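You operate a simulated robot arm through the tools that you are given. There is no shell and no other tool. Be economical: measure what you need, move in short steps, check, and stop when the job is done.

Carry out the task below with a simulated robot arm. There is one attempt and no reset: what you move stays moved.

## Task
Put the tiny white mould on the slide, fit the tiny follower and wind the press to LIGHT.
Fine: slide IN before winding; leave the other moulds; leave the tray tap, its swing pipe and the orange and purple followers.
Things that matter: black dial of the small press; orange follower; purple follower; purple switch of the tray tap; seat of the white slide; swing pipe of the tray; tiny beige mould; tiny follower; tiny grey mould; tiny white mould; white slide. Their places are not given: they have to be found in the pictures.

It is judged by the outcome, as a careful person would: the job done as asked, and still so three seconds after it is handed in. It fails if anything else is knocked over, pushed out of place, dropped, spilled or broken.

## Robot
A 7-joint arm with a two-finger parallel gripper, fixed in place. Base frame: the origin is at the foot of the arm, x ahead of it, y to its left, z up. Units: mm, rad, N and s.
With the tool pointing down near the work surface it reaches from about 240 to 680 mm from the base axis. Its first joint turns from -1.152 to 1.152 rad. Payload 2.4 kg.
Tool frame: the origin (TCP) lies between the finger pads and is the grasp point; the fingertips stand 30 mm ahead of it; z points along the fingers, y is the line along which they close. The gripper opens to 94 mm. The fingers are 28 mm wide and 10 mm thick; the gripper's body (50 by 96 mm) begins 55 mm behind the TCP.
Orientation is that of the tool frame in the base frame, as a unit quaternion [w, x, y, z]. With the fingers straight down and closing along the base's y, the tool's x points along the base's -x, its y along +y and its z along -z.

## Interface
- The arm moves only by the tool servo_tool. Its argument "moves" is a list that holds one entry, the list of rows, each a list of 7 numbers: the shift along the base's x, y, z in mm, then the turn, a rotation vector about the base's x, y, z in rad, then the opening in per cent of the stroke, from 0 (shut) to 100 (fully open). In form: [[[x, y, z, wx, wy, wz, gripper], ...]]. A call has 1 to 20 rows; each row is the pose to reach, as a shift and turn from the pose commanded when the call began. Rows are played at 5 a second. More than 50 mm and 0.15 rad between two rows, or a gripper value outside its range, and nothing of the call is played. A pose out of reach is approached as far as the arm can. The call stops where the force on the tool passes 70 N (or 10 N more than at its start, if that is more) or the arm is blocked; 0.2 s more then pass. Each finger travels about 153 mm/s and halts on what it meets, pressing with about 28 N; the grip force reading is that of the motor and also rises with nothing between the fingers. The clock runs only during rows and for 0.2 s after the last one: add rows that repeat a pose to give the fingers time. It gives the time, the measured TCP pose, the force on the tool (base axes), the opening and the grip force at its end, in the units of the frame above (readings bear some noise), with the torque about the TCP (base axes, N m) and any sound that the robot's microphone picked up, and new pictures: "pictures" is both (left out), scene, wrist or none.
- Cameras (640 x 400 px; columns grow to the right, rows downward): "scene" is fixed at [12.5, 454.9, 1449.6]; the picture's right is [-0.94, -0.34, 0.00], its down [-0.18, 0.49, -0.85] and it looks along [0.29, -0.80, -0.52] (base axes); focal length 284 px, centre (320, 200). "wrist" rides on the gripper at [76, 14, -102] in the tool frame; the picture's right is [-0.18, 0.98, 0.00], its down [-0.75, -0.14, -0.64] and it looks along [-0.63, -0.12, 0.77] (tool axes); focal length 243 px, centre (320, 200).
- probe_pixels(camera, pixels): for up to 12 pixels [column, row] of the newest picture of that camera ("zoom" is the newest enlarged one), the place [x, y, z] in the base frame of the surface seen there, good to about 2 mm. It takes no simulated time.
- inspect(camera, box): a new picture of the part [left, top, right, bottom] of that camera's present view, enlarged. It takes no simulated time.
- finish_job(): hands the job in; it is judged then, once.

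Keep the steps short. Do not move on a guess: measure, check each grasp and each placing, and mend mistakes. In all there are 80 turns and 200 pictures (those below and enlarged ones count). Leave the gripper open and the arm clear of the work at the hand-in unless told otherwise, and finish with a single line.

The tools are called after "Call:" as a command line: name --argument value ..., lists and objects as JSON in quotes. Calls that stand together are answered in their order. servo_tool: Moves the arm, as the interface text tells. Its arguments: {"type":"object","properties":{"moves":{"type":"array","items":{"type":"array","items":{"type":"array","items":{"type":"number"}}}},"pictures":{"type":"string","enum":["both","scene","wrist","none"]}},"required":["moves"]} The other tools are called the same way: probe_pixels (camera, pixels) gives the place of the surface under pixels of a picture; inspect (camera, box) takes an enlarged picture of a part of a camera's view; finish_job () hands the job in.

At the start:

```text
time: 0.0
tool_pos: [333.2, 158.6, 1307.4]
tool_rot: [0.0, 0.0, 1.0, 0.0]
contact_force: [-0.9, 0.6, 0.1]
torque: [0.0, 0.0, -0.02]
grip_width: 94.0
grasp_force: 0.2
```

scene: 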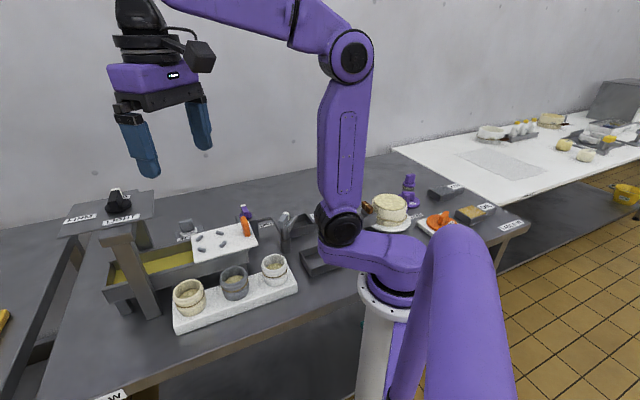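
wrist: 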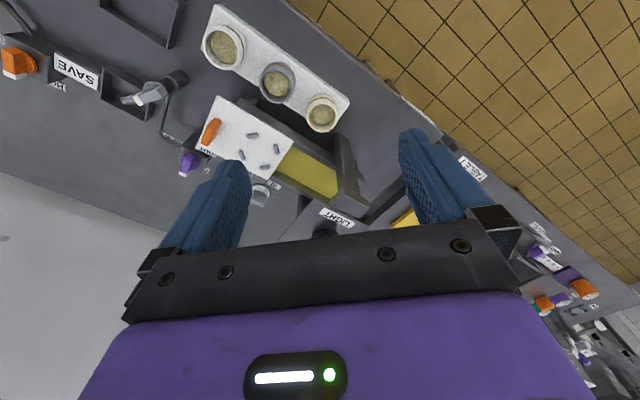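

I see the press, white slide and three moulds on a white tray; I'll enlarge the views to identify things.

Call:
inspect --camera "scene" --box '[50, 170, 210, 270]'

Call:
inspect --camera "scene" --box '[160, 200, 352, 320]'

Call:
inspect --camera "wrist" --box '[120, 0, 440, 200]'

Call:
inspect --camera "wrist" --box '[480, 180, 640, 400]'

Call:
inspect --camera "wrist" --box '[0, 0, 208, 200]'

```text
4.00 times, centred on (130, 220) of scene
```

zoom: 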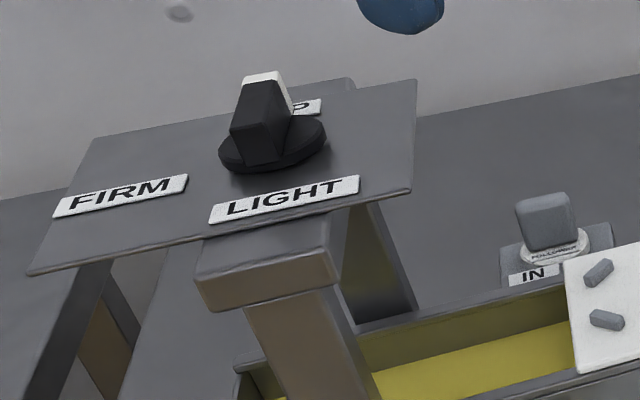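

```text
3.33 times, centred on (256, 260) of scene
```

zoom: 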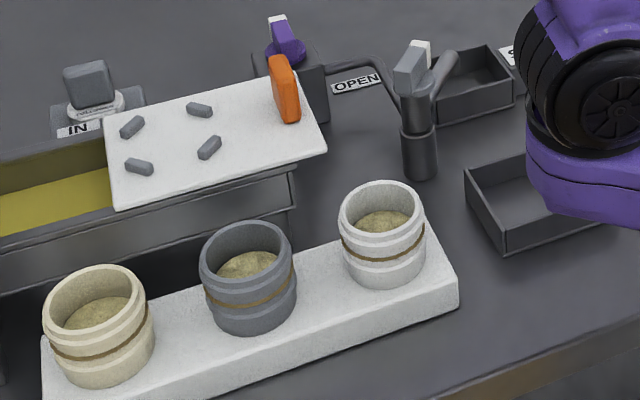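

```text
2.00 times, centred on (280, 100) of wrist
```

zoom: 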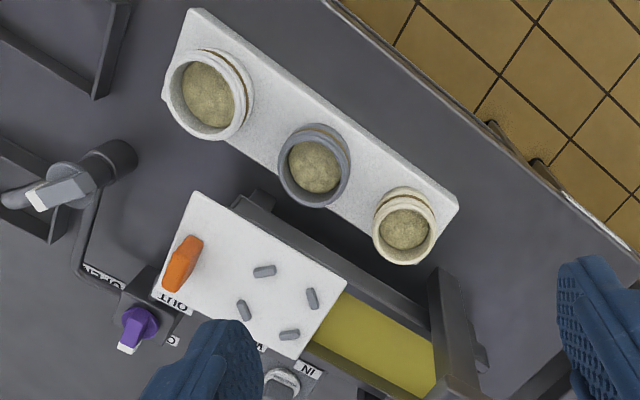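

```text
1.82 times, centred on (560, 290) of wrist
```

zoom: 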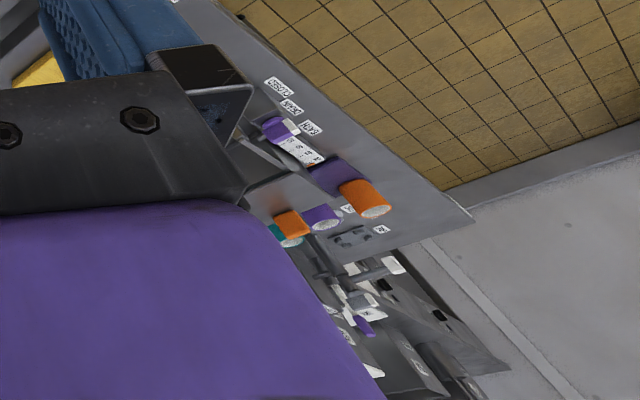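

```text
2.00 times, centred on (104, 100) of wrist
```

zoom: 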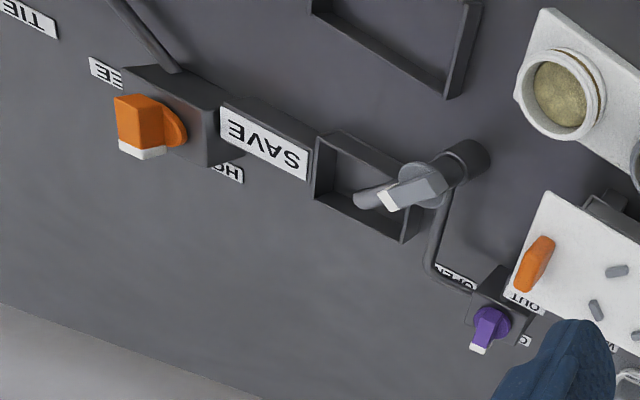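

Slide (white plate, four studs, orange handle) is OUT. Measuring the key points.

Call:
inspect --camera "scene" --box '[165, 195, 261, 255]'

Call:
probe_pixels --camera "scene" --pixels '[[188, 225], [187, 236], [194, 262], [192, 274], [253, 244], [201, 249], [222, 232], [245, 223], [274, 268], [234, 281], [188, 297], [181, 328]]'

Call:
probe_pixels --camera "wrist" --pixels '[[224, 50], [277, 84], [321, 115], [300, 85], [211, 132], [243, 155], [252, 136], [278, 147], [267, 169], [310, 165], [262, 190], [350, 190]]'

Call:
inspect --camera "scene" --box '[350, 160, 540, 260]'

```text
6.67 times, centred on (213, 225) of scene
```

zoom: 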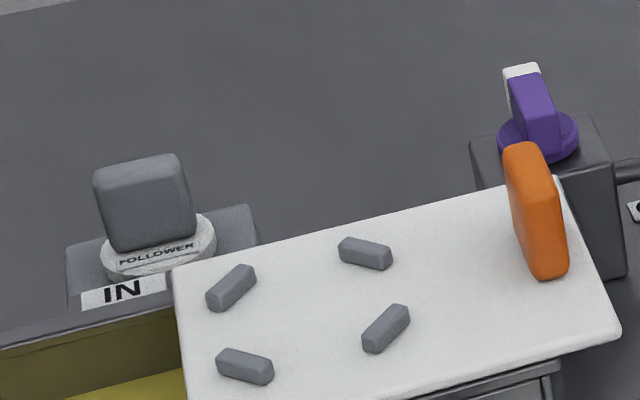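

```text
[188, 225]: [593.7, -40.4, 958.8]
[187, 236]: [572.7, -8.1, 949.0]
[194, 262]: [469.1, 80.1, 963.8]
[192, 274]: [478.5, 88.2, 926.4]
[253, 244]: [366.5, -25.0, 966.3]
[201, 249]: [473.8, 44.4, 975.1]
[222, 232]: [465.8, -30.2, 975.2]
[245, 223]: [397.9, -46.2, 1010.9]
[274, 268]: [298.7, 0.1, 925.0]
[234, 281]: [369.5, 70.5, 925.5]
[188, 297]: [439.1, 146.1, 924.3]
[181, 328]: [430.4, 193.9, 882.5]
```

```text
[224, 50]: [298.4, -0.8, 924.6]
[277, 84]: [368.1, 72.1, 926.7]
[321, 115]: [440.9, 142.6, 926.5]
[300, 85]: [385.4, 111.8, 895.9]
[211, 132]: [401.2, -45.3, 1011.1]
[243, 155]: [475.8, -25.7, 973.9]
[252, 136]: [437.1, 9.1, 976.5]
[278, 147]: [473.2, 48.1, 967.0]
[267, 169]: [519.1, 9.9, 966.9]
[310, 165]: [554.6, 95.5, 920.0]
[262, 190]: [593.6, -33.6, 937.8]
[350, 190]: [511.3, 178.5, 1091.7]
```

```text
3.37 times, centred on (445, 210) of scene
```

zoom: 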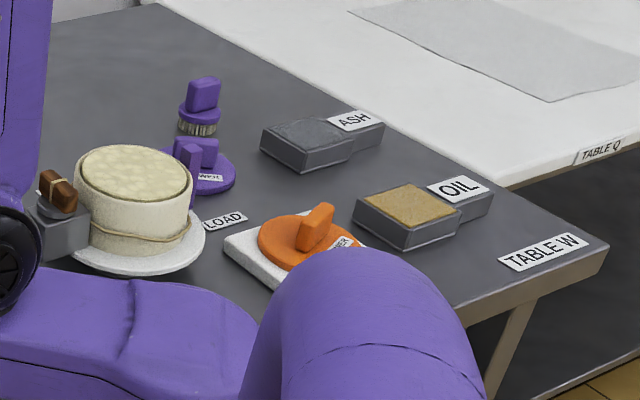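

Found: tiny follower is the white disc with grey knob. Now measure dial, press frame, tray walls and slide corners.

Call:
inspect --camera "scene" --box '[50, 180, 306, 340]'

Call:
probe_pixels --camera "scene" --pixels '[[114, 202], [116, 195], [120, 192], [110, 208], [131, 206], [121, 218], [80, 215], [60, 236], [152, 208], [130, 243], [145, 310], [153, 233]]'

Call:
probe_pixels --camera "scene" --pixels '[[194, 277], [192, 239], [253, 249], [248, 224], [199, 238], [220, 233], [223, 244], [202, 250], [130, 280], [160, 265], [106, 290], [212, 270]]'

```text
2.50 times, centred on (178, 260) of scene
```

zoom: 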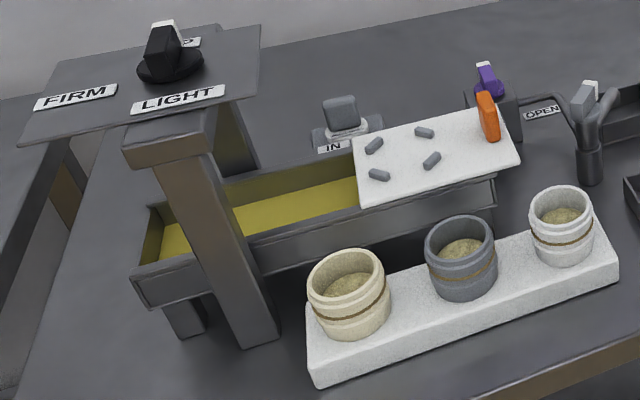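

```text
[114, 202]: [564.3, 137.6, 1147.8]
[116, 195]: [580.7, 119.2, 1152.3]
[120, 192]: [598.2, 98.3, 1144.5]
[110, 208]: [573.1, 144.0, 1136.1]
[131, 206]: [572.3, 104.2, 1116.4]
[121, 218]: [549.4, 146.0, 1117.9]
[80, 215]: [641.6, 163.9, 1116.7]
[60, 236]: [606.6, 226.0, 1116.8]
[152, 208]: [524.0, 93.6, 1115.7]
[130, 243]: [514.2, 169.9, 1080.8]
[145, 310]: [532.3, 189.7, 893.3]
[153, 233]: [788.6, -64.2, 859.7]
```

```text
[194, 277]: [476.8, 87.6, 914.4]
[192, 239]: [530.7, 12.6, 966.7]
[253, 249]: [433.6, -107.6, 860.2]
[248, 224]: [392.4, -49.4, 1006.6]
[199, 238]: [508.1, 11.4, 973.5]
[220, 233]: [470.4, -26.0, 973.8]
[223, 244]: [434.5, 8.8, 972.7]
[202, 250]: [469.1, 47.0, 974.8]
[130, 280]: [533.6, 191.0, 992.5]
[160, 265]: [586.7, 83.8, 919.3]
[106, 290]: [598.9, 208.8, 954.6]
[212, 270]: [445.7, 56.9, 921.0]
```

Seat centre ≈ (470.5, 10), travel direction ~45° towards the press (dial ≈ (572,118)). Turn the gripper 45° and go high over the white mould.

Call:
servo_tool --moves '[[[-6, -26, -30, 0, 0, 0.131, 100], [-12, -52, -60, 0, 0, 0.262, 100], [-18, -78, -90, 0, 0, 0.393, 100], [-24, -104, -120, 0, 0, 0.524, 100], [-30, -130, -150, 0, 0, 0.655, 100], [-34.5, -158.5, -180, 0, 0, 0.785, 100], [-34.5, -158.5, -220, 0, 0, 0.785, 100], [-34.5, -158.5, -220, 0, 0, 0.785, 100]]]'

Call:
probe_pixels --camera "scene" --pixels '[[274, 255], [275, 270], [283, 216], [290, 215], [262, 262], [287, 262], [285, 245], [300, 220]]'

```text
time: 1.8
tool_pos: [299.7, 3.6, 1087.5]
tool_rot: [0.001, -0.383, 0.924, 0.0]
contact_force: [-0.4, -0.6, 0.0]
torque: [0.03, 0.02, 0.01]
grip_width: 93.8
grasp_force: 0.1
```

scene: 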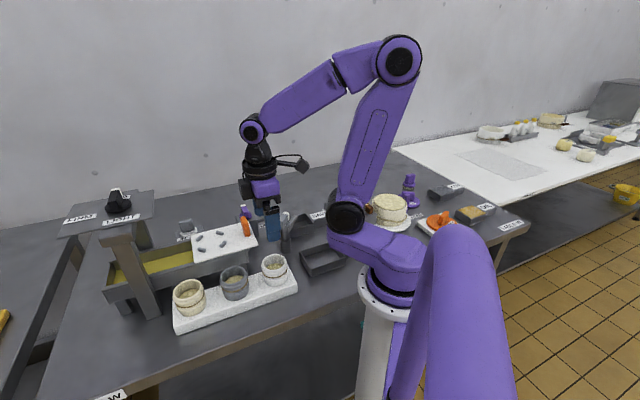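
wrist: 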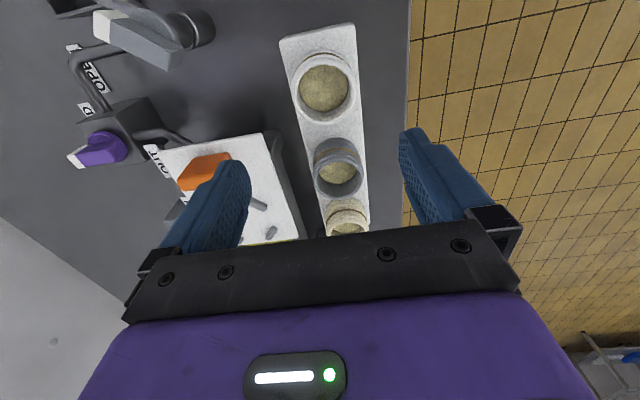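

```text
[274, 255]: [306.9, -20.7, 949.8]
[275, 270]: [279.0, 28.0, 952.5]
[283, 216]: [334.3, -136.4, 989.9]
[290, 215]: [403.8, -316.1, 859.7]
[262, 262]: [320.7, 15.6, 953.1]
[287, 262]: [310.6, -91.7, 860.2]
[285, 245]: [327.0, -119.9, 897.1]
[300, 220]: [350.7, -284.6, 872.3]
```

Rim at z≈953. Locate rim edges precisely from the wrist view.

Call:
inspect --camera "wrist" --box '[270, 15, 382, 85]'

Call:
inspect --camera "wrist" --box '[276, 50, 372, 110]'

Call:
inspect --camera "wrist" --box '[60, 0, 316, 160]'

Call:
probe_pixels --camera "wrist" --pixels '[[295, 90], [355, 90], [326, 56], [322, 122], [170, 40], [205, 165], [320, 35], [200, 20]]'

```text
5.71 times, centred on (326, 50) of wrist
```

zoom: 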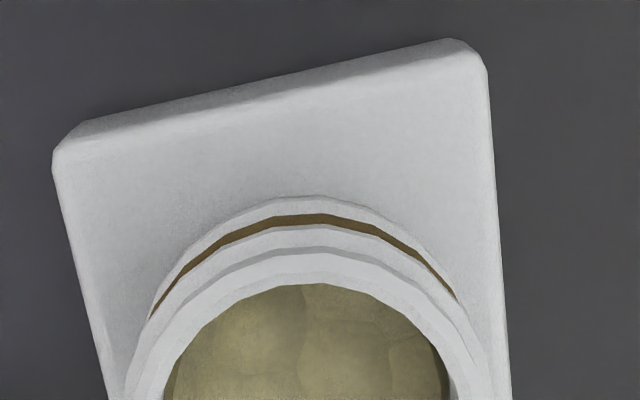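

```text
6.67 times, centred on (324, 80) of wrist
```

zoom: 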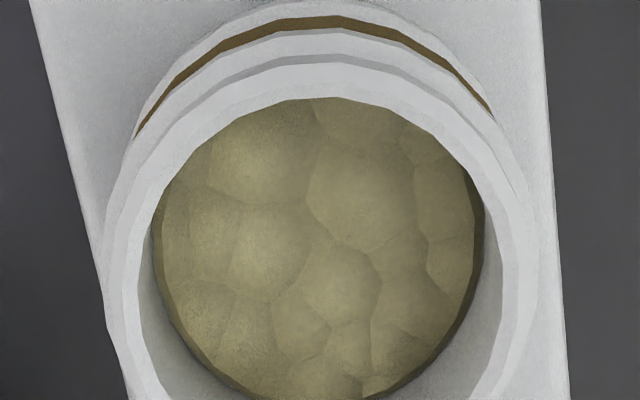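

```text
2.50 times, centred on (188, 80) of wrist
```

zoom: 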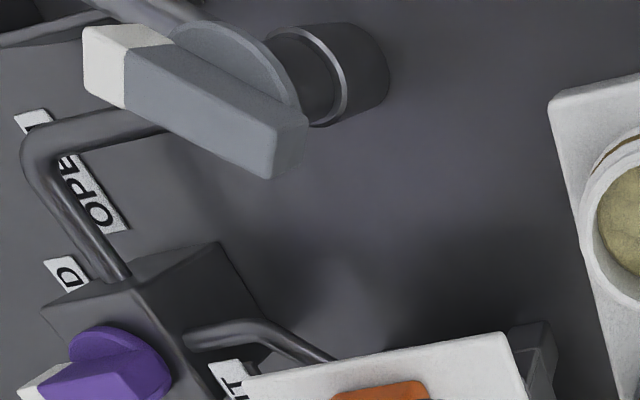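

```text
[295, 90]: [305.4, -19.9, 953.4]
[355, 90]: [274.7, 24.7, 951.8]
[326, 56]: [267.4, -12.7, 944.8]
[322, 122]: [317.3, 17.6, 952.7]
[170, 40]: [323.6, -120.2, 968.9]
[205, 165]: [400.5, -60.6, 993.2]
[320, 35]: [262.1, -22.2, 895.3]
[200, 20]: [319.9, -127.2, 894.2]
```

Mould centre ≈ (294, 3), outer Ø ≈ 62. Lower to just above rim level and recheck.

Call:
servo_tool --moves '[[[-5, 3, -40, 0, 0, 0, 100], [-5, 3, -80, 0, 0, 0, 100], [-5, 3, -92, 0, 0, 0, 100], [-5, 3, -92, 0, 0, 0, 100]]]'

```text
time: 2.8
tool_pos: [295.6, 4.4, 996.1]
tool_rot: [0.0, -0.383, 0.924, 0.0]
contact_force: [-0.3, -0.5, 0.4]
torque: [-0.01, -0.03, 0.01]
grip_width: 93.9
grasp_force: 0.0
```

scene: 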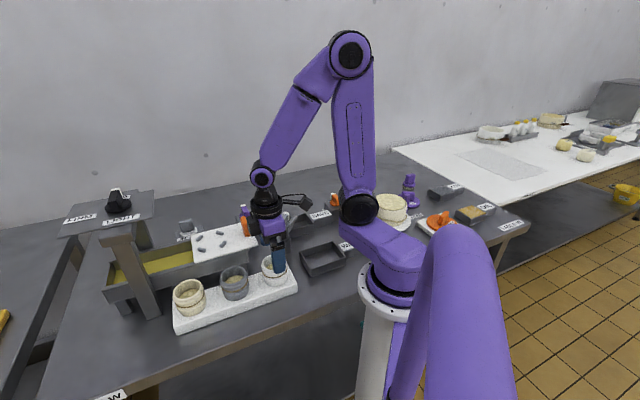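
wrist: 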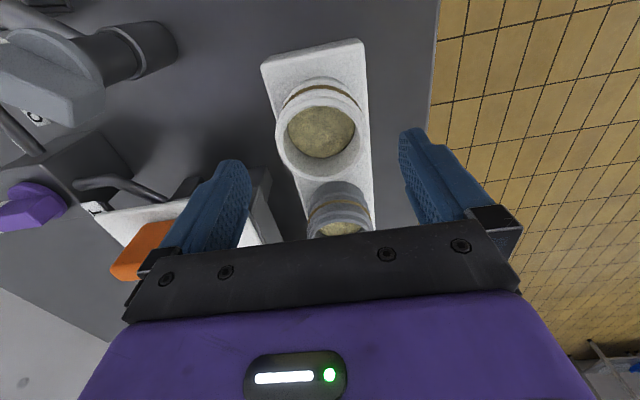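

Call:
inspect --camera "wrist" --box '[240, 70, 400, 170]'

Call:
probe_pixels --camera "zoom" --pixels '[[160, 260], [480, 260], [320, 125], [320, 400], [200, 180], [445, 180], [215, 350], [430, 350]]'

Call:
probe_pixels --camera "wrist" --pixels '[[110, 220], [255, 185], [190, 188], [130, 265], [265, 215], [275, 235], [125, 185]]'

```text
4.00 times, centred on (320, 120) of wrist
```

zoom: 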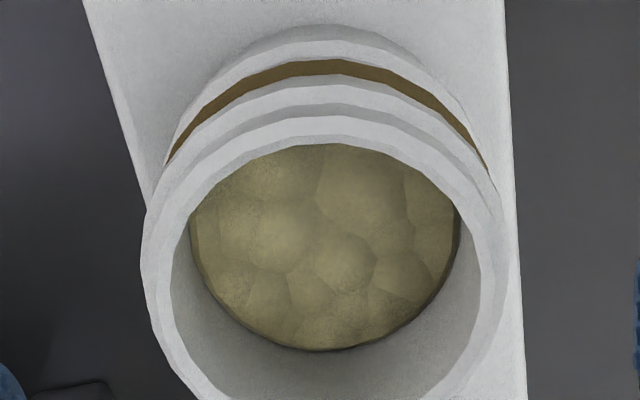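

```text
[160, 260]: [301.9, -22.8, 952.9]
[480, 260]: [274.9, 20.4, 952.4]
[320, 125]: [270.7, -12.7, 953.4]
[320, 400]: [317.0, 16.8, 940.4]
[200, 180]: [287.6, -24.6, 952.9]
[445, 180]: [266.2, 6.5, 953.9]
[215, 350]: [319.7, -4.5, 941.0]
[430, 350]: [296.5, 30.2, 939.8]
```

```text
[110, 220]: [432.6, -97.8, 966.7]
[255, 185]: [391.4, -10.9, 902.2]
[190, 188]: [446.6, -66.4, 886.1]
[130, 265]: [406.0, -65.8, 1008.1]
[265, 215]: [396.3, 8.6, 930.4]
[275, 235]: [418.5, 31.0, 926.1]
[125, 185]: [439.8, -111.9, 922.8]
```

Centre ≈ (294, 2.3), TCP is 2 mm off. Descend to z≈932 and close.

Call:
servo_tool --moves '[[[-1.5, -2, -30, 0, 0, 0, 100], [-1.5, -2, -52, 0, 0, 0, 100], [-1.5, -2, -64, 0, 0, 0, 100], [-1.5, -2, -64, 0, 0, 0, 60], [-1.5, -2, -64, 0, 0, 0, 40], [-1.5, -2, -64, 0, 0, 0, 40]]]' --pictures "wrist"

```text
time: 4.2
tool_pos: [292.4, 3.0, 933.1]
tool_rot: [0.0, -0.382, 0.924, 0.0]
contact_force: [0.4, -0.5, -0.8]
torque: [-0.02, 0.02, 0.01]
grip_width: 62.2
grasp_force: 27.9
```

wrist: 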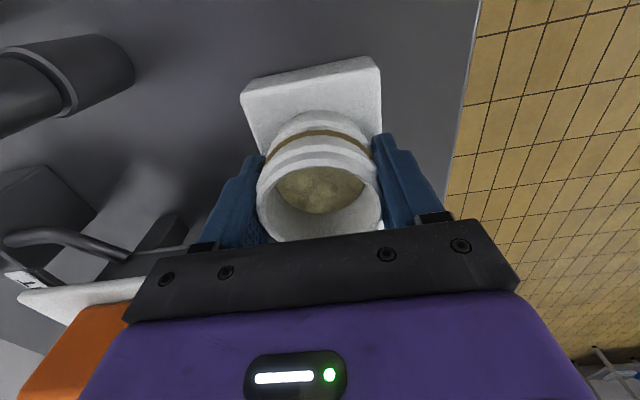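

Gripped at 62.2 mm. Lift straight up 150 mm.

Call:
servo_tool --moves '[[[0, 0, 20, 0, 0, 0, 40], [0, 0, 60, 0, 0, 0, 40], [0, 0, 100, 0, 0, 0, 40], [0, 0, 150, 0, 0, 0, 40], [0, 0, 150, 0, 0, 0, 40]]]' --pictures "both"

Call:
inspect --camera "scene" --box '[160, 200, 320, 300]'

Call:
inspect --camera "wrist" --box '[0, 100, 480, 400]'

```text
time: 5.4
tool_pos: [293.8, 3.3, 1083.6]
tool_rot: [0.001, -0.383, 0.924, 0.001]
contact_force: [0.3, 0.4, -1.5]
torque: [0.01, 0.0, 0.01]
grip_width: 62.3
grasp_force: 27.1
```

scene: 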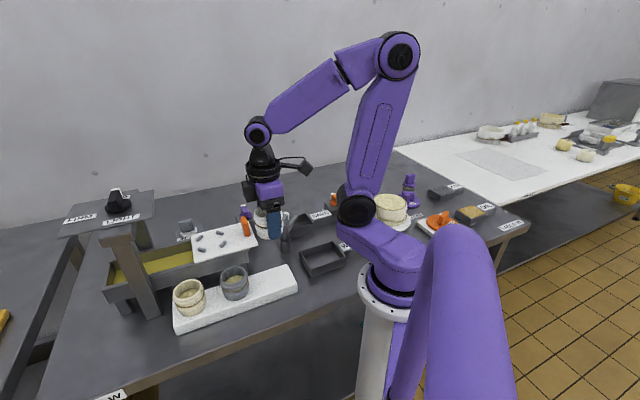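
wrist: 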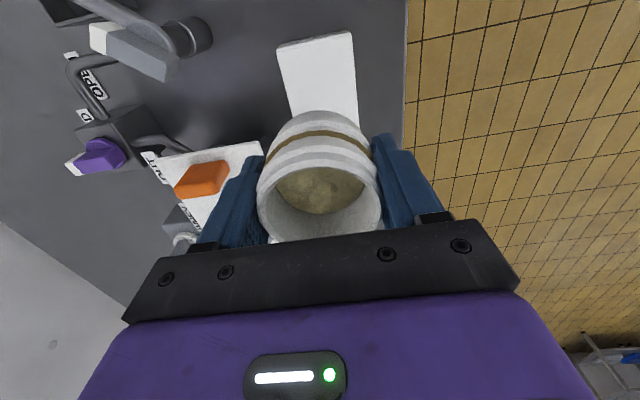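

```text
4.00 times, centred on (240, 250) of scene
```

zoom: 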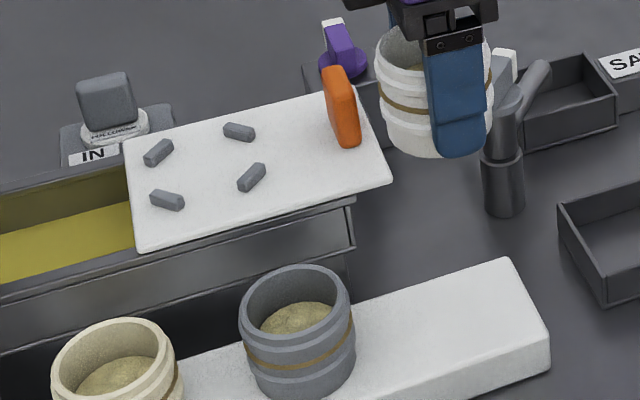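

```text
1.33 times, centred on (240, 250) of wrist
```

zoom: 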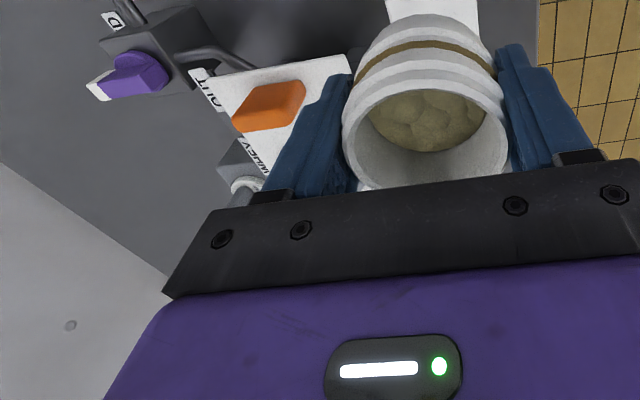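

Now precise stud positions (studs tangential, a ~2 mm clearance fit).

Call:
inspect --camera "scene" --box '[187, 223, 235, 253]'

Call:
probe_pixels --camera "zoom" --pixels '[[150, 195], [185, 165], [165, 185], [400, 95], [460, 110], [425, 104], [435, 310], [475, 265], [450, 290], [160, 345], [215, 360], [185, 352]]'

Call:
probe_pixels --camera "wrist" --pixels '[[262, 200], [376, 200], [320, 162], [280, 175], [355, 172], [365, 228], [275, 232]]'

```text
13.33 times, centred on (211, 238) of scene
```

zoom: 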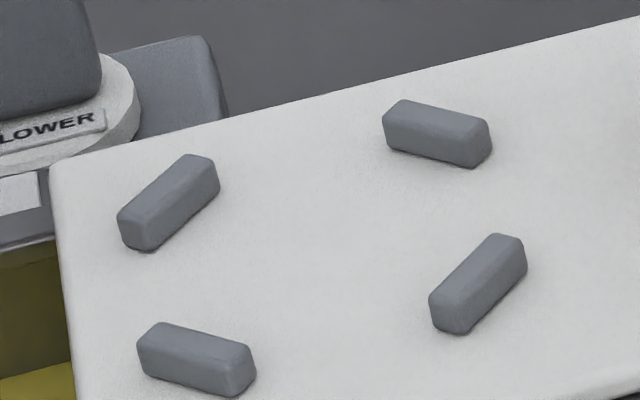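

```text
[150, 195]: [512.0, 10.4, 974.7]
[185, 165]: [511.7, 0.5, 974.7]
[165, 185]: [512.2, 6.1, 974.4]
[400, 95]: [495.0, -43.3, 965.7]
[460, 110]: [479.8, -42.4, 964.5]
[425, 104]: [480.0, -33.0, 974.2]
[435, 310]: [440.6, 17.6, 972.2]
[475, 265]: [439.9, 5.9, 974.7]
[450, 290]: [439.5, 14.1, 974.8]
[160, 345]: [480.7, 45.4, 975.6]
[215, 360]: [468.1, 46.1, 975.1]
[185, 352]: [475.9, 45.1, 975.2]
```

```text
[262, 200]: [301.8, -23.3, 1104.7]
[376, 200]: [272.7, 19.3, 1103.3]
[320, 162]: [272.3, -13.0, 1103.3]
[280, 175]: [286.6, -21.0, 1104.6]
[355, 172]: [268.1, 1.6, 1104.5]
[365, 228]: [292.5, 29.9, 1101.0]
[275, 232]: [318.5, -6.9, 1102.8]
```

Need a better look at the seat; move to where the wrist camera sees it clear of the held mould.

Call:
servo_tool --moves '[[[20, 25, 0, 0, 0, 0, 40], [45, 50, 0, 0, 0, 0, 40], [70, 75, 0, 0, 0, 0, 40], [85, 90, 0, 0, 0, 0, 40], [85, 90, 0, 0, 0, 0, 40]]]' --pictures "wrist"

Call:
inspect --camera "wrist" --box '[80, 80, 272, 200]'

```text
time: 6.6
tool_pos: [377.7, 93.9, 1080.8]
tool_rot: [0.0, -0.383, 0.924, 0.0]
contact_force: [-0.8, -0.5, -0.4]
torque: [0.0, 0.02, 0.02]
grip_width: 62.0
grasp_force: 27.9
```

wrist: 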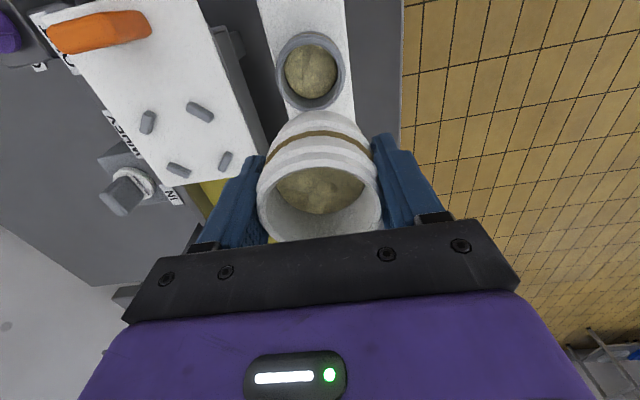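

```text
3.33 times, centred on (176, 140) of wrist
```

zoom: 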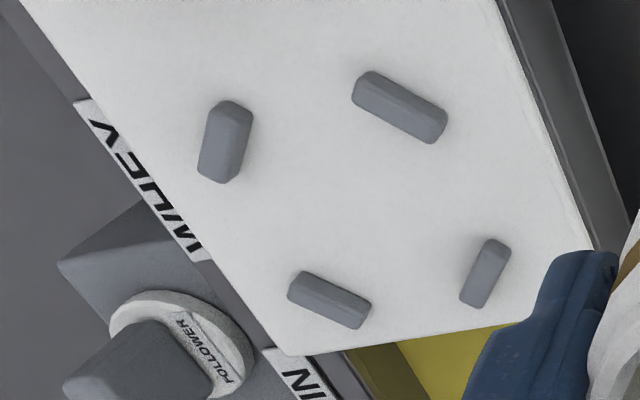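

Probe the four studs' tops and the slide surface just inside each.

Call:
probe_pixels --camera "zoom" --pixels '[[232, 115], [225, 145], [238, 165], [255, 140], [400, 100], [365, 90], [430, 125], [385, 125], [330, 295], [335, 280], [490, 265], [465, 270]]'

Call:
inspect --camera "wrist" --box '[128, 95, 240, 165]'

Call:
probe_pixels --camera "wrist" --pixels '[[262, 200], [376, 200], [320, 162], [280, 175], [355, 172]]'

```text
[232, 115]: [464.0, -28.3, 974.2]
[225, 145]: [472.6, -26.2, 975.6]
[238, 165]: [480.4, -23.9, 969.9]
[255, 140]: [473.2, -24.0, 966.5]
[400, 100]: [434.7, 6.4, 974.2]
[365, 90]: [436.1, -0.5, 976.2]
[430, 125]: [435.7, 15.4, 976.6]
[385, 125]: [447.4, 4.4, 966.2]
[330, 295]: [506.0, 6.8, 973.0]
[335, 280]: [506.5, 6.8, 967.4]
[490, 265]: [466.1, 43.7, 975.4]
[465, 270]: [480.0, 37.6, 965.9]
```

```text
5.71 times, centred on (184, 130) of wrist
```

zoom: 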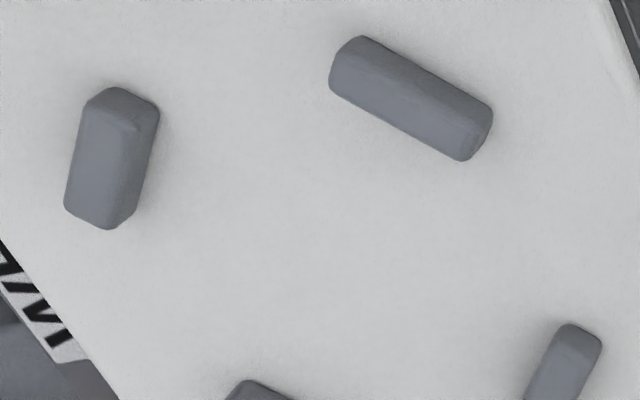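

```text
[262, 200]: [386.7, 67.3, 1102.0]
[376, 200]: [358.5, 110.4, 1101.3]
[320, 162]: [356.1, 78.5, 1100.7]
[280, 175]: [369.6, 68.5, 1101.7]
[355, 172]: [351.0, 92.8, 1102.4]
```

Seat centre ≈ (472, 8); the mould centre coincides with TCP. Move above the seat.

Call:
servo_tool --moves '[[[25, -22, 0, 0, 0, 0, 40], [50, -45, 0, 0, 0, 0, 40], [75, -68, 0, 0, 0, 0, 40], [93.8, -85, 0, 0, 0, 0, 40], [93.8, -85, -40, 0, 0, 0, 40], [93.8, -85, -55, 0, 0, 0, 40], [93.8, -85, -55, 0, 0, 0, 40]]]' --pictures "both"

Call:
inspect --camera "scene" --box '[165, 195, 261, 255]'

Call:
inspect --camera "wrist" --box '[200, 60, 440, 260]'

```text
time: 8.2
tool_pos: [471.4, 5.7, 1025.0]
tool_rot: [0.0, -0.383, 0.924, 0.0]
contact_force: [0.0, -0.7, -0.8]
torque: [0.0, -0.04, -0.02]
grip_width: 62.0
grasp_force: 27.9
```

scene: 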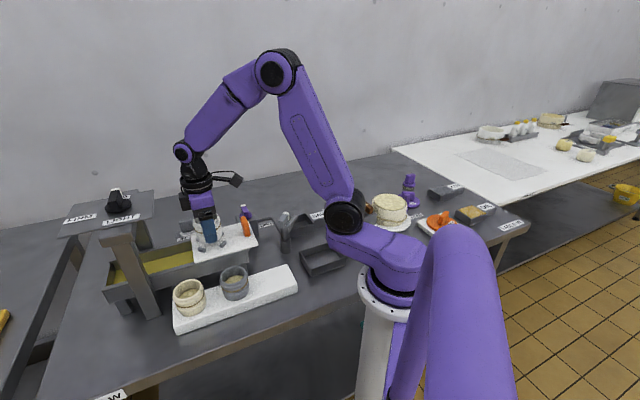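
wrist: 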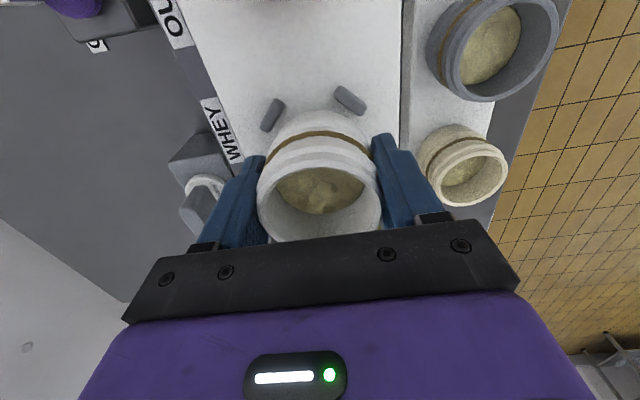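

```text
6.67 times, centred on (213, 225) of scene
```

zoom: 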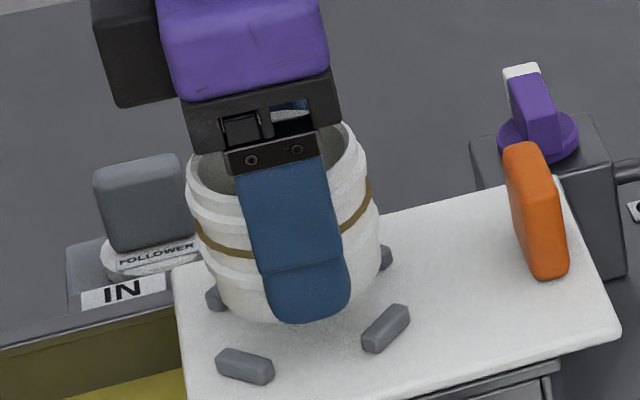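

```text
2.00 times, centred on (320, 160) of wrist
```

zoom: 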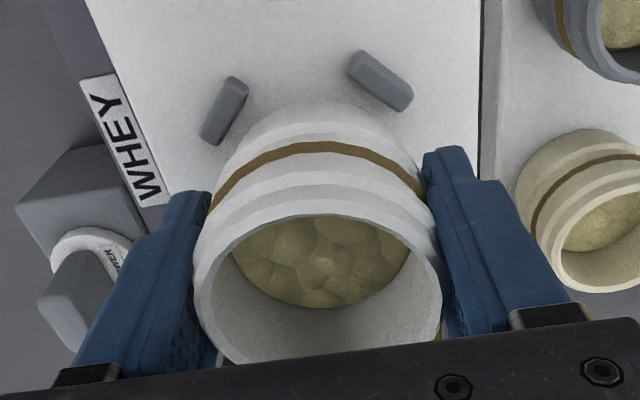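

Check mould centre vs studs again here with probes before lowering.

Call:
probe_pixels --camera "wrist" --pixels '[[262, 200], [376, 200], [320, 162], [280, 175], [355, 172], [348, 97], [357, 103], [273, 108], [270, 118], [340, 90]]'

Call:
probe_pixels --camera "scene" --pixels '[[194, 220], [219, 218], [201, 249], [222, 243], [197, 239.5], [223, 233.5]]'

```text
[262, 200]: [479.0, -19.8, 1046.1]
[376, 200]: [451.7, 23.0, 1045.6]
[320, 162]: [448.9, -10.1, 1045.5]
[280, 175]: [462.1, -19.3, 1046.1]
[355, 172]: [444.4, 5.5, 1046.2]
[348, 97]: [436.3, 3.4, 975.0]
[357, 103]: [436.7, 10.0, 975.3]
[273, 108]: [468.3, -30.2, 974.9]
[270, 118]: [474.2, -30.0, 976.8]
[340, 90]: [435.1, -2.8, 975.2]
```

```text
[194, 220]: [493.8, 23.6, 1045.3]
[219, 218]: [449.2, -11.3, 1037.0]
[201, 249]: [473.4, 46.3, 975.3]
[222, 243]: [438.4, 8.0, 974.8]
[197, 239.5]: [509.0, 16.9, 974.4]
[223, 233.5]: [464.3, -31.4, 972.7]
```

Mould centre (470.7, 5.9), seat (472.8, 7.8): shift +2,+2 and lower 19 mm.

Call:
servo_tool --moves '[[[2, 2, -6, 0, 0, 0, 40], [2, 2, -10, 0, 0, 0, 40], [2, 2, -14, 0, 0, 0, 40], [2, 2, -17, 0, 0, 0, 40], [2, 2, -19, 0, 0, 0, 40], [2, 2, -19, 0, 0, 0, 40]]]' --pictures "both"

Call:
inspect --camera "scene" --box '[165, 195, 261, 255]'

Call:
inspect --camera "wrist" --box '[200, 60, 440, 260]'

```text
time: 9.6
tool_pos: [473.5, 7.7, 1007.1]
tool_rot: [0.0, -0.383, 0.924, 0.001]
contact_force: [0.0, 0.3, -1.4]
torque: [0.0, 0.02, 0.01]
grip_width: 61.9
grasp_force: 28.0
```

scene: 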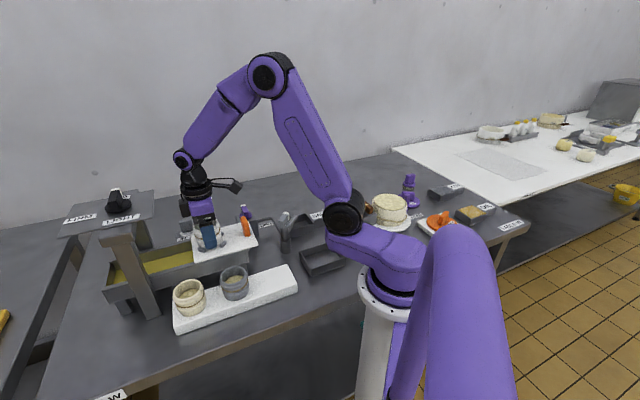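
wrist: 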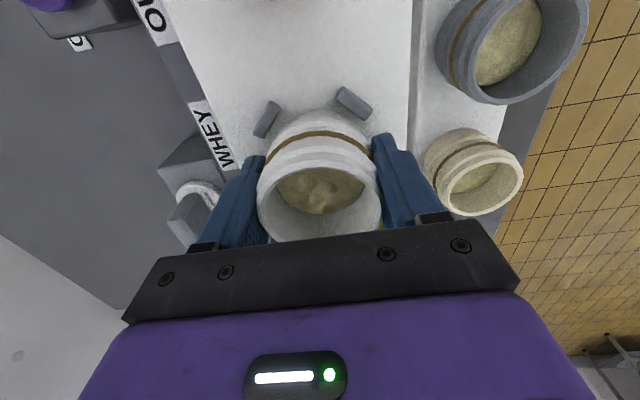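

```text
6.67 times, centred on (213, 225) of scene
```

zoom: 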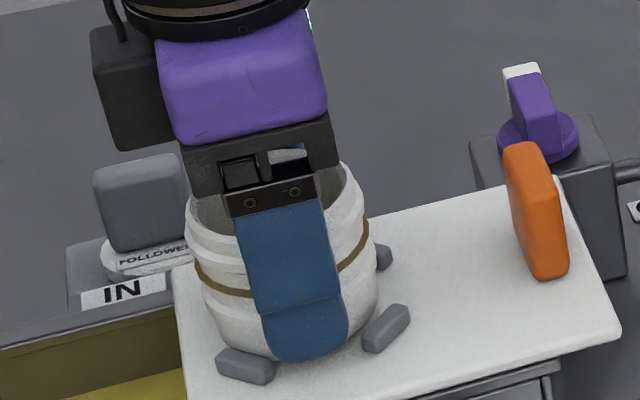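

```text
2.00 times, centred on (320, 160) of wrist
```

zoom: 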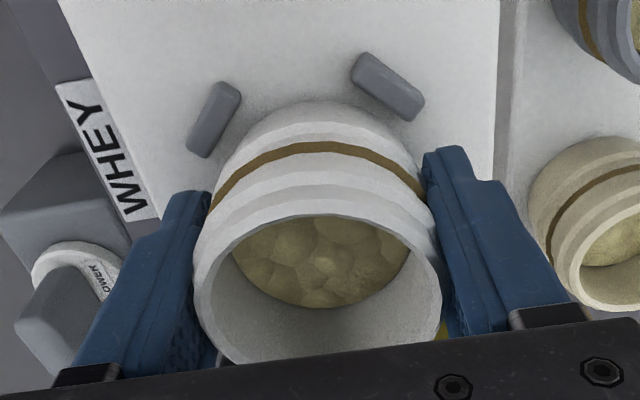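

Aligned between the studs. Lower gently until contact.

Call:
servo_tool --moves '[[[0, 0, -1, 0, 0, 0, 40], [0, 0, -2, 0, 0, 0, 40], [0, 0, -2.5, 0, 0, 0, 40], [0, 0, -2.5, 0, 0, 0, 40]]]' --pictures "none"

Call:
inspect --camera "scene" --box '[181, 215, 245, 255]'

```text
time: 10.6
tool_pos: [474.6, 8.6, 1006.3]
tool_rot: [0.0, -0.382, 0.924, -0.001]
contact_force: [-0.4, -1.2, -0.9]
torque: [0.01, 0.01, -0.03]
grip_width: 62.1
grasp_force: 28.3
```

```text
10.00 times, centred on (213, 235) of scene
```

zoom: 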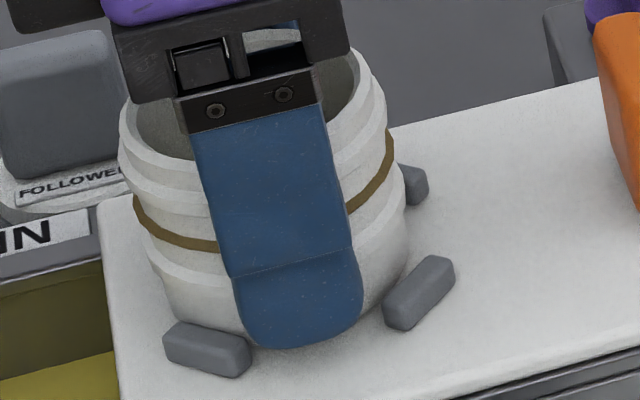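

Still free; lower a bit more.

Call:
servo_tool --moves '[[[0, 0, -1, 0, 0, 0, 40], [0, 0, -2, 0, 0, 0, 40], [0, 0, -2, 0, 0, 0, 40]]]' --pictures "none"

Call:
probe_pixels --camera "scene" --pixels '[[198, 227], [194, 228]]'

```text
time: 11.4
tool_pos: [474.2, 9.4, 1002.6]
tool_rot: [-0.001, -0.383, 0.924, 0.0]
contact_force: [0.3, -0.1, -0.1]
torque: [-0.02, 0.01, -0.04]
grip_width: 61.9
grasp_force: 27.8
```

```text
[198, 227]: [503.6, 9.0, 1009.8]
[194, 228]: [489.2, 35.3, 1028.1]
```

Call:
servo_tool --moves '[[[0, 0, -1, 0, 0, 0, 40], [0, 0, -2, 0, 0, 0, 40], [0, 0, -2, 0, 0, 0, 40]]]' --pictures "wrist"

Call:
inspect --camera "scene" --box '[181, 215, 245, 255]'

Call:
probe_pixels --camera "wrist" --pixels '[[262, 200], [376, 200], [320, 162], [280, 175], [355, 172], [345, 97], [265, 120]]'

```text
time: 12.2
tool_pos: [474.0, 9.8, 1002.0]
tool_rot: [0.002, -0.383, 0.924, 0.0]
contact_force: [-4.3, 1.3, 24.0]
torque: [0.2, 0.34, 0.05]
grip_width: 62.2
grasp_force: 28.1
```

wrist: 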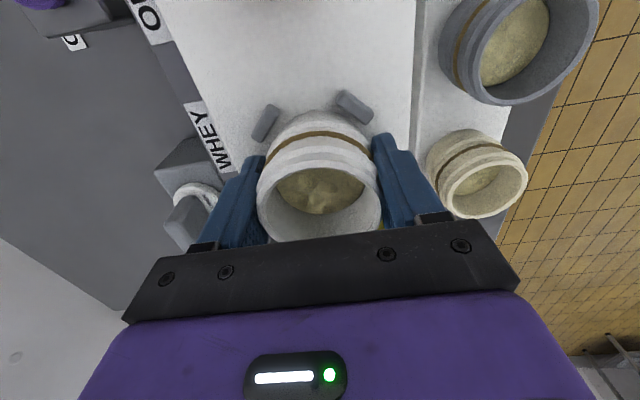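

```text
10.00 times, centred on (213, 235) of scene
```

zoom: 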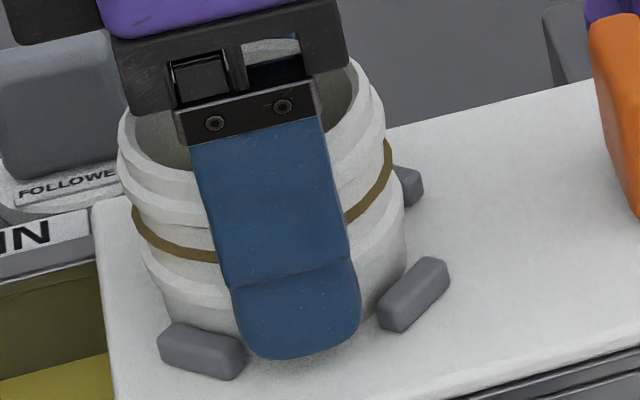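

```text
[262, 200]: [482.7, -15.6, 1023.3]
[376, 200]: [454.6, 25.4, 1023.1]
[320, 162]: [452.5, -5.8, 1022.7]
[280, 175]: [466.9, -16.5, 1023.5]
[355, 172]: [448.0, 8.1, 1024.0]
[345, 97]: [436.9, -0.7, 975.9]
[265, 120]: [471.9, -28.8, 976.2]
```

Bottom is seated on the slide (rim z 1023). Ease and open, then rise.

Call:
servo_tool --moves '[[[0, 0, 1.5, 0, 0, 0, 40], [0, 0, 1.5, 0, 0, 0, 72], [0, 0, 1.5, 0, 0, 0, 85], [0, 0, 1.5, 0, 0, 0, 85], [0, 0, 25, 0, 0, 0, 85], [0, 0, 60, 0, 0, 0, 85], [0, 0, 80, 0, 0, 0, 100], [0, 0, 80, 0, 0, 0, 100]]]' --pictures "both"

Call:
inspect --camera "scene" --box '[165, 195, 261, 255]'

Call:
inspect --camera "wrist" --box '[80, 40, 400, 240]'

```text
time: 14.0
tool_pos: [475.0, 9.6, 1083.0]
tool_rot: [0.0, -0.383, 0.924, 0.0]
contact_force: [0.8, 0.3, 0.2]
torque: [0.02, -0.02, 0.01]
grip_width: 94.0
grasp_force: 0.1
```

scene: 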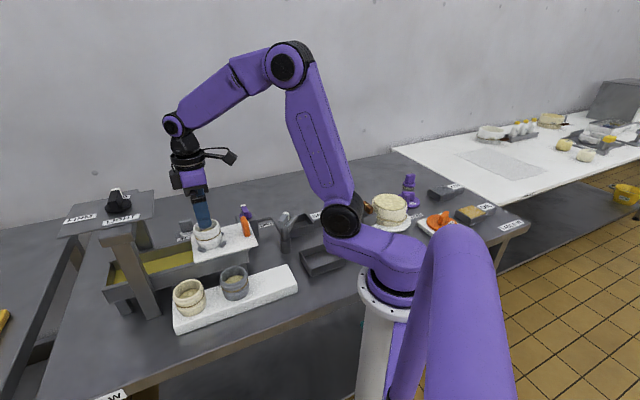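
wrist: 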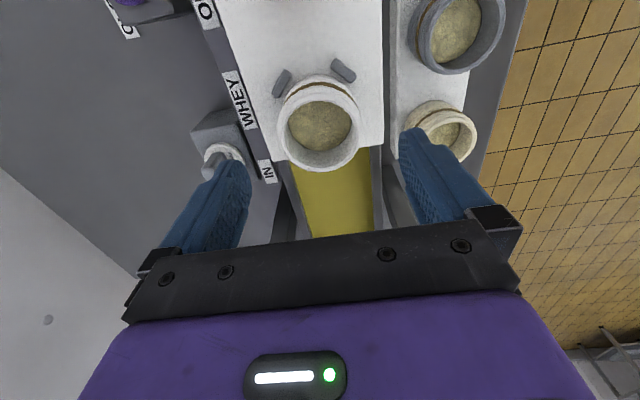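

```text
6.67 times, centred on (213, 225) of scene
```

zoom: 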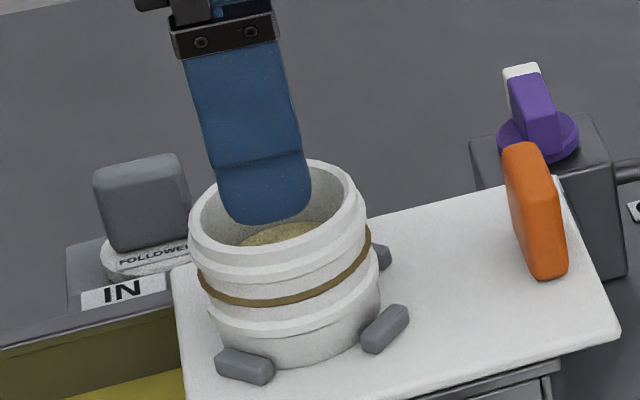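

```text
2.00 times, centred on (240, 140) of wrist
```

zoom: 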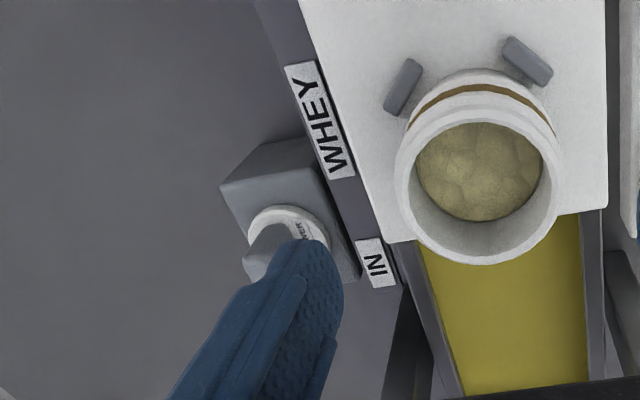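

Mould is seated between all four studs. Before going to the follower, measure the press plate's edges for clearance.

Call:
probe_pixels --camera "scene" --pixels '[[152, 192], [153, 200], [150, 215], [140, 195], [148, 230], [146, 240], [188, 222], [182, 228], [196, 225], [180, 233]]'

Call:
inspect --camera "scene" --box '[100, 175, 228, 255]'

```text
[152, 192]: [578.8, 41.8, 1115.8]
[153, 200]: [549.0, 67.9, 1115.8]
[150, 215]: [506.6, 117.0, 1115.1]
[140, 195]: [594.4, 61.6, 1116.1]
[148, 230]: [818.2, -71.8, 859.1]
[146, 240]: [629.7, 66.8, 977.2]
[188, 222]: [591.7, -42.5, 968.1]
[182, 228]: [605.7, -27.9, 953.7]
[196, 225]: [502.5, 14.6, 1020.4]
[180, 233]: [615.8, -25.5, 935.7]
```

```text
5.00 times, centred on (164, 215) of scene
```

zoom: 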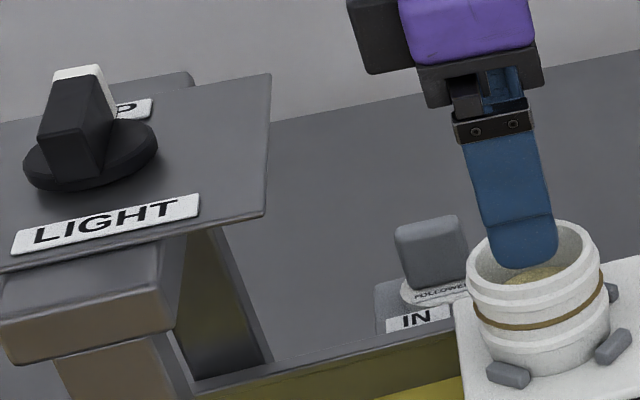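

Plate spans u=(x+y)/√2 ≥ 439; follower is at u≈394, so the gripper clears. Move over the follower at the same height.

Call:
servo_tool --moves '[[[30, -14, 10, 0, 0, 0, 100], [60, -28, 10, 0, 0, 0, 100], [90, -40, 10, 0, 0, 0, 100], [118, -48, 10, 0, 0, 0, 100], [118, -48, 0, 0, 0, 0, 100], [118, -48, 0, 0, 0, 0, 100]]]' --pictures "wrist"

Call:
inspect --camera "wrist" --box '[220, 30, 420, 155]'

```text
time: 15.4
tool_pos: [592.5, -37.6, 1079.8]
tool_rot: [0.0, -0.383, 0.924, 0.0]
contact_force: [0.1, -0.2, -0.8]
torque: [0.04, -0.03, -0.03]
grip_width: 94.1
grasp_force: 0.1
```

wrist: 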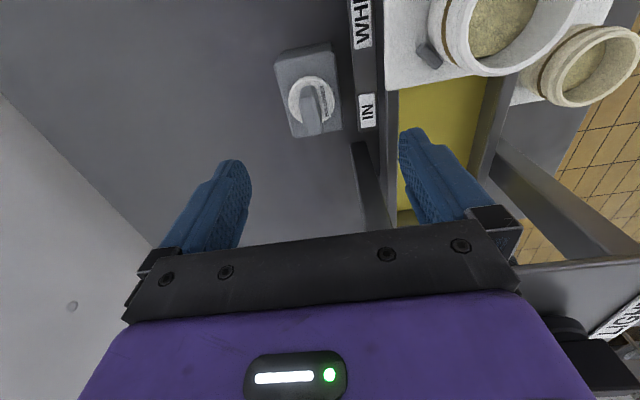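

```text
3.20 times, centred on (320, 92) of wrist
```

zoom: 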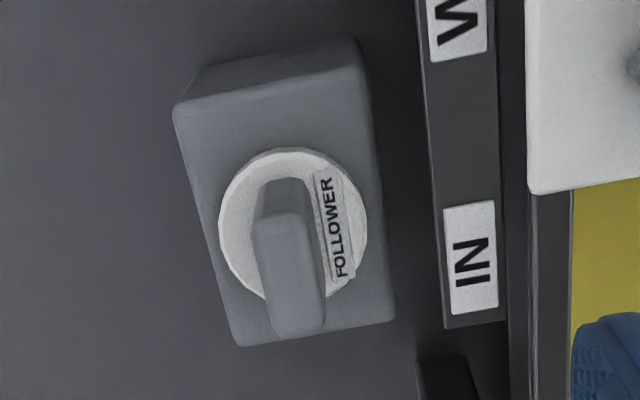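

Knob is a thin fin along u; my closing direction crosses it. Measure it.

Call:
probe_pixels --camera "zoom" --pixels '[[257, 228], [308, 224], [275, 325], [318, 320], [290, 270], [227, 210], [362, 230], [285, 153], [335, 280], [240, 280], [200, 120], [380, 310]]'

Call:
probe_pixels --camera "wrist" --pixels '[[500, 30], [440, 50], [530, 20], [470, 60], [545, 30], [355, 150], [350, 145]]'

```text
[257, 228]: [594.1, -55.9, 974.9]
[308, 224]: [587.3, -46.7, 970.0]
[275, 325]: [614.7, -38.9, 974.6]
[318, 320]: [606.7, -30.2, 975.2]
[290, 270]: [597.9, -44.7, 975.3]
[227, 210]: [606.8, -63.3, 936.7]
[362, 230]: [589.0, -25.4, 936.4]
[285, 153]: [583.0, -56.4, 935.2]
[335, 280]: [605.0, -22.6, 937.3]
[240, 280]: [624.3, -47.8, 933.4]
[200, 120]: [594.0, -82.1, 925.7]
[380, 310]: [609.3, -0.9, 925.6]
```

```text
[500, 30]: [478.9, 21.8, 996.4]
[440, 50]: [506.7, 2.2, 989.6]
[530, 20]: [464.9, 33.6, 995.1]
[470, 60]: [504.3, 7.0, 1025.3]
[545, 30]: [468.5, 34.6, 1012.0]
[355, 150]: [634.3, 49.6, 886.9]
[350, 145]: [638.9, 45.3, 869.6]
```

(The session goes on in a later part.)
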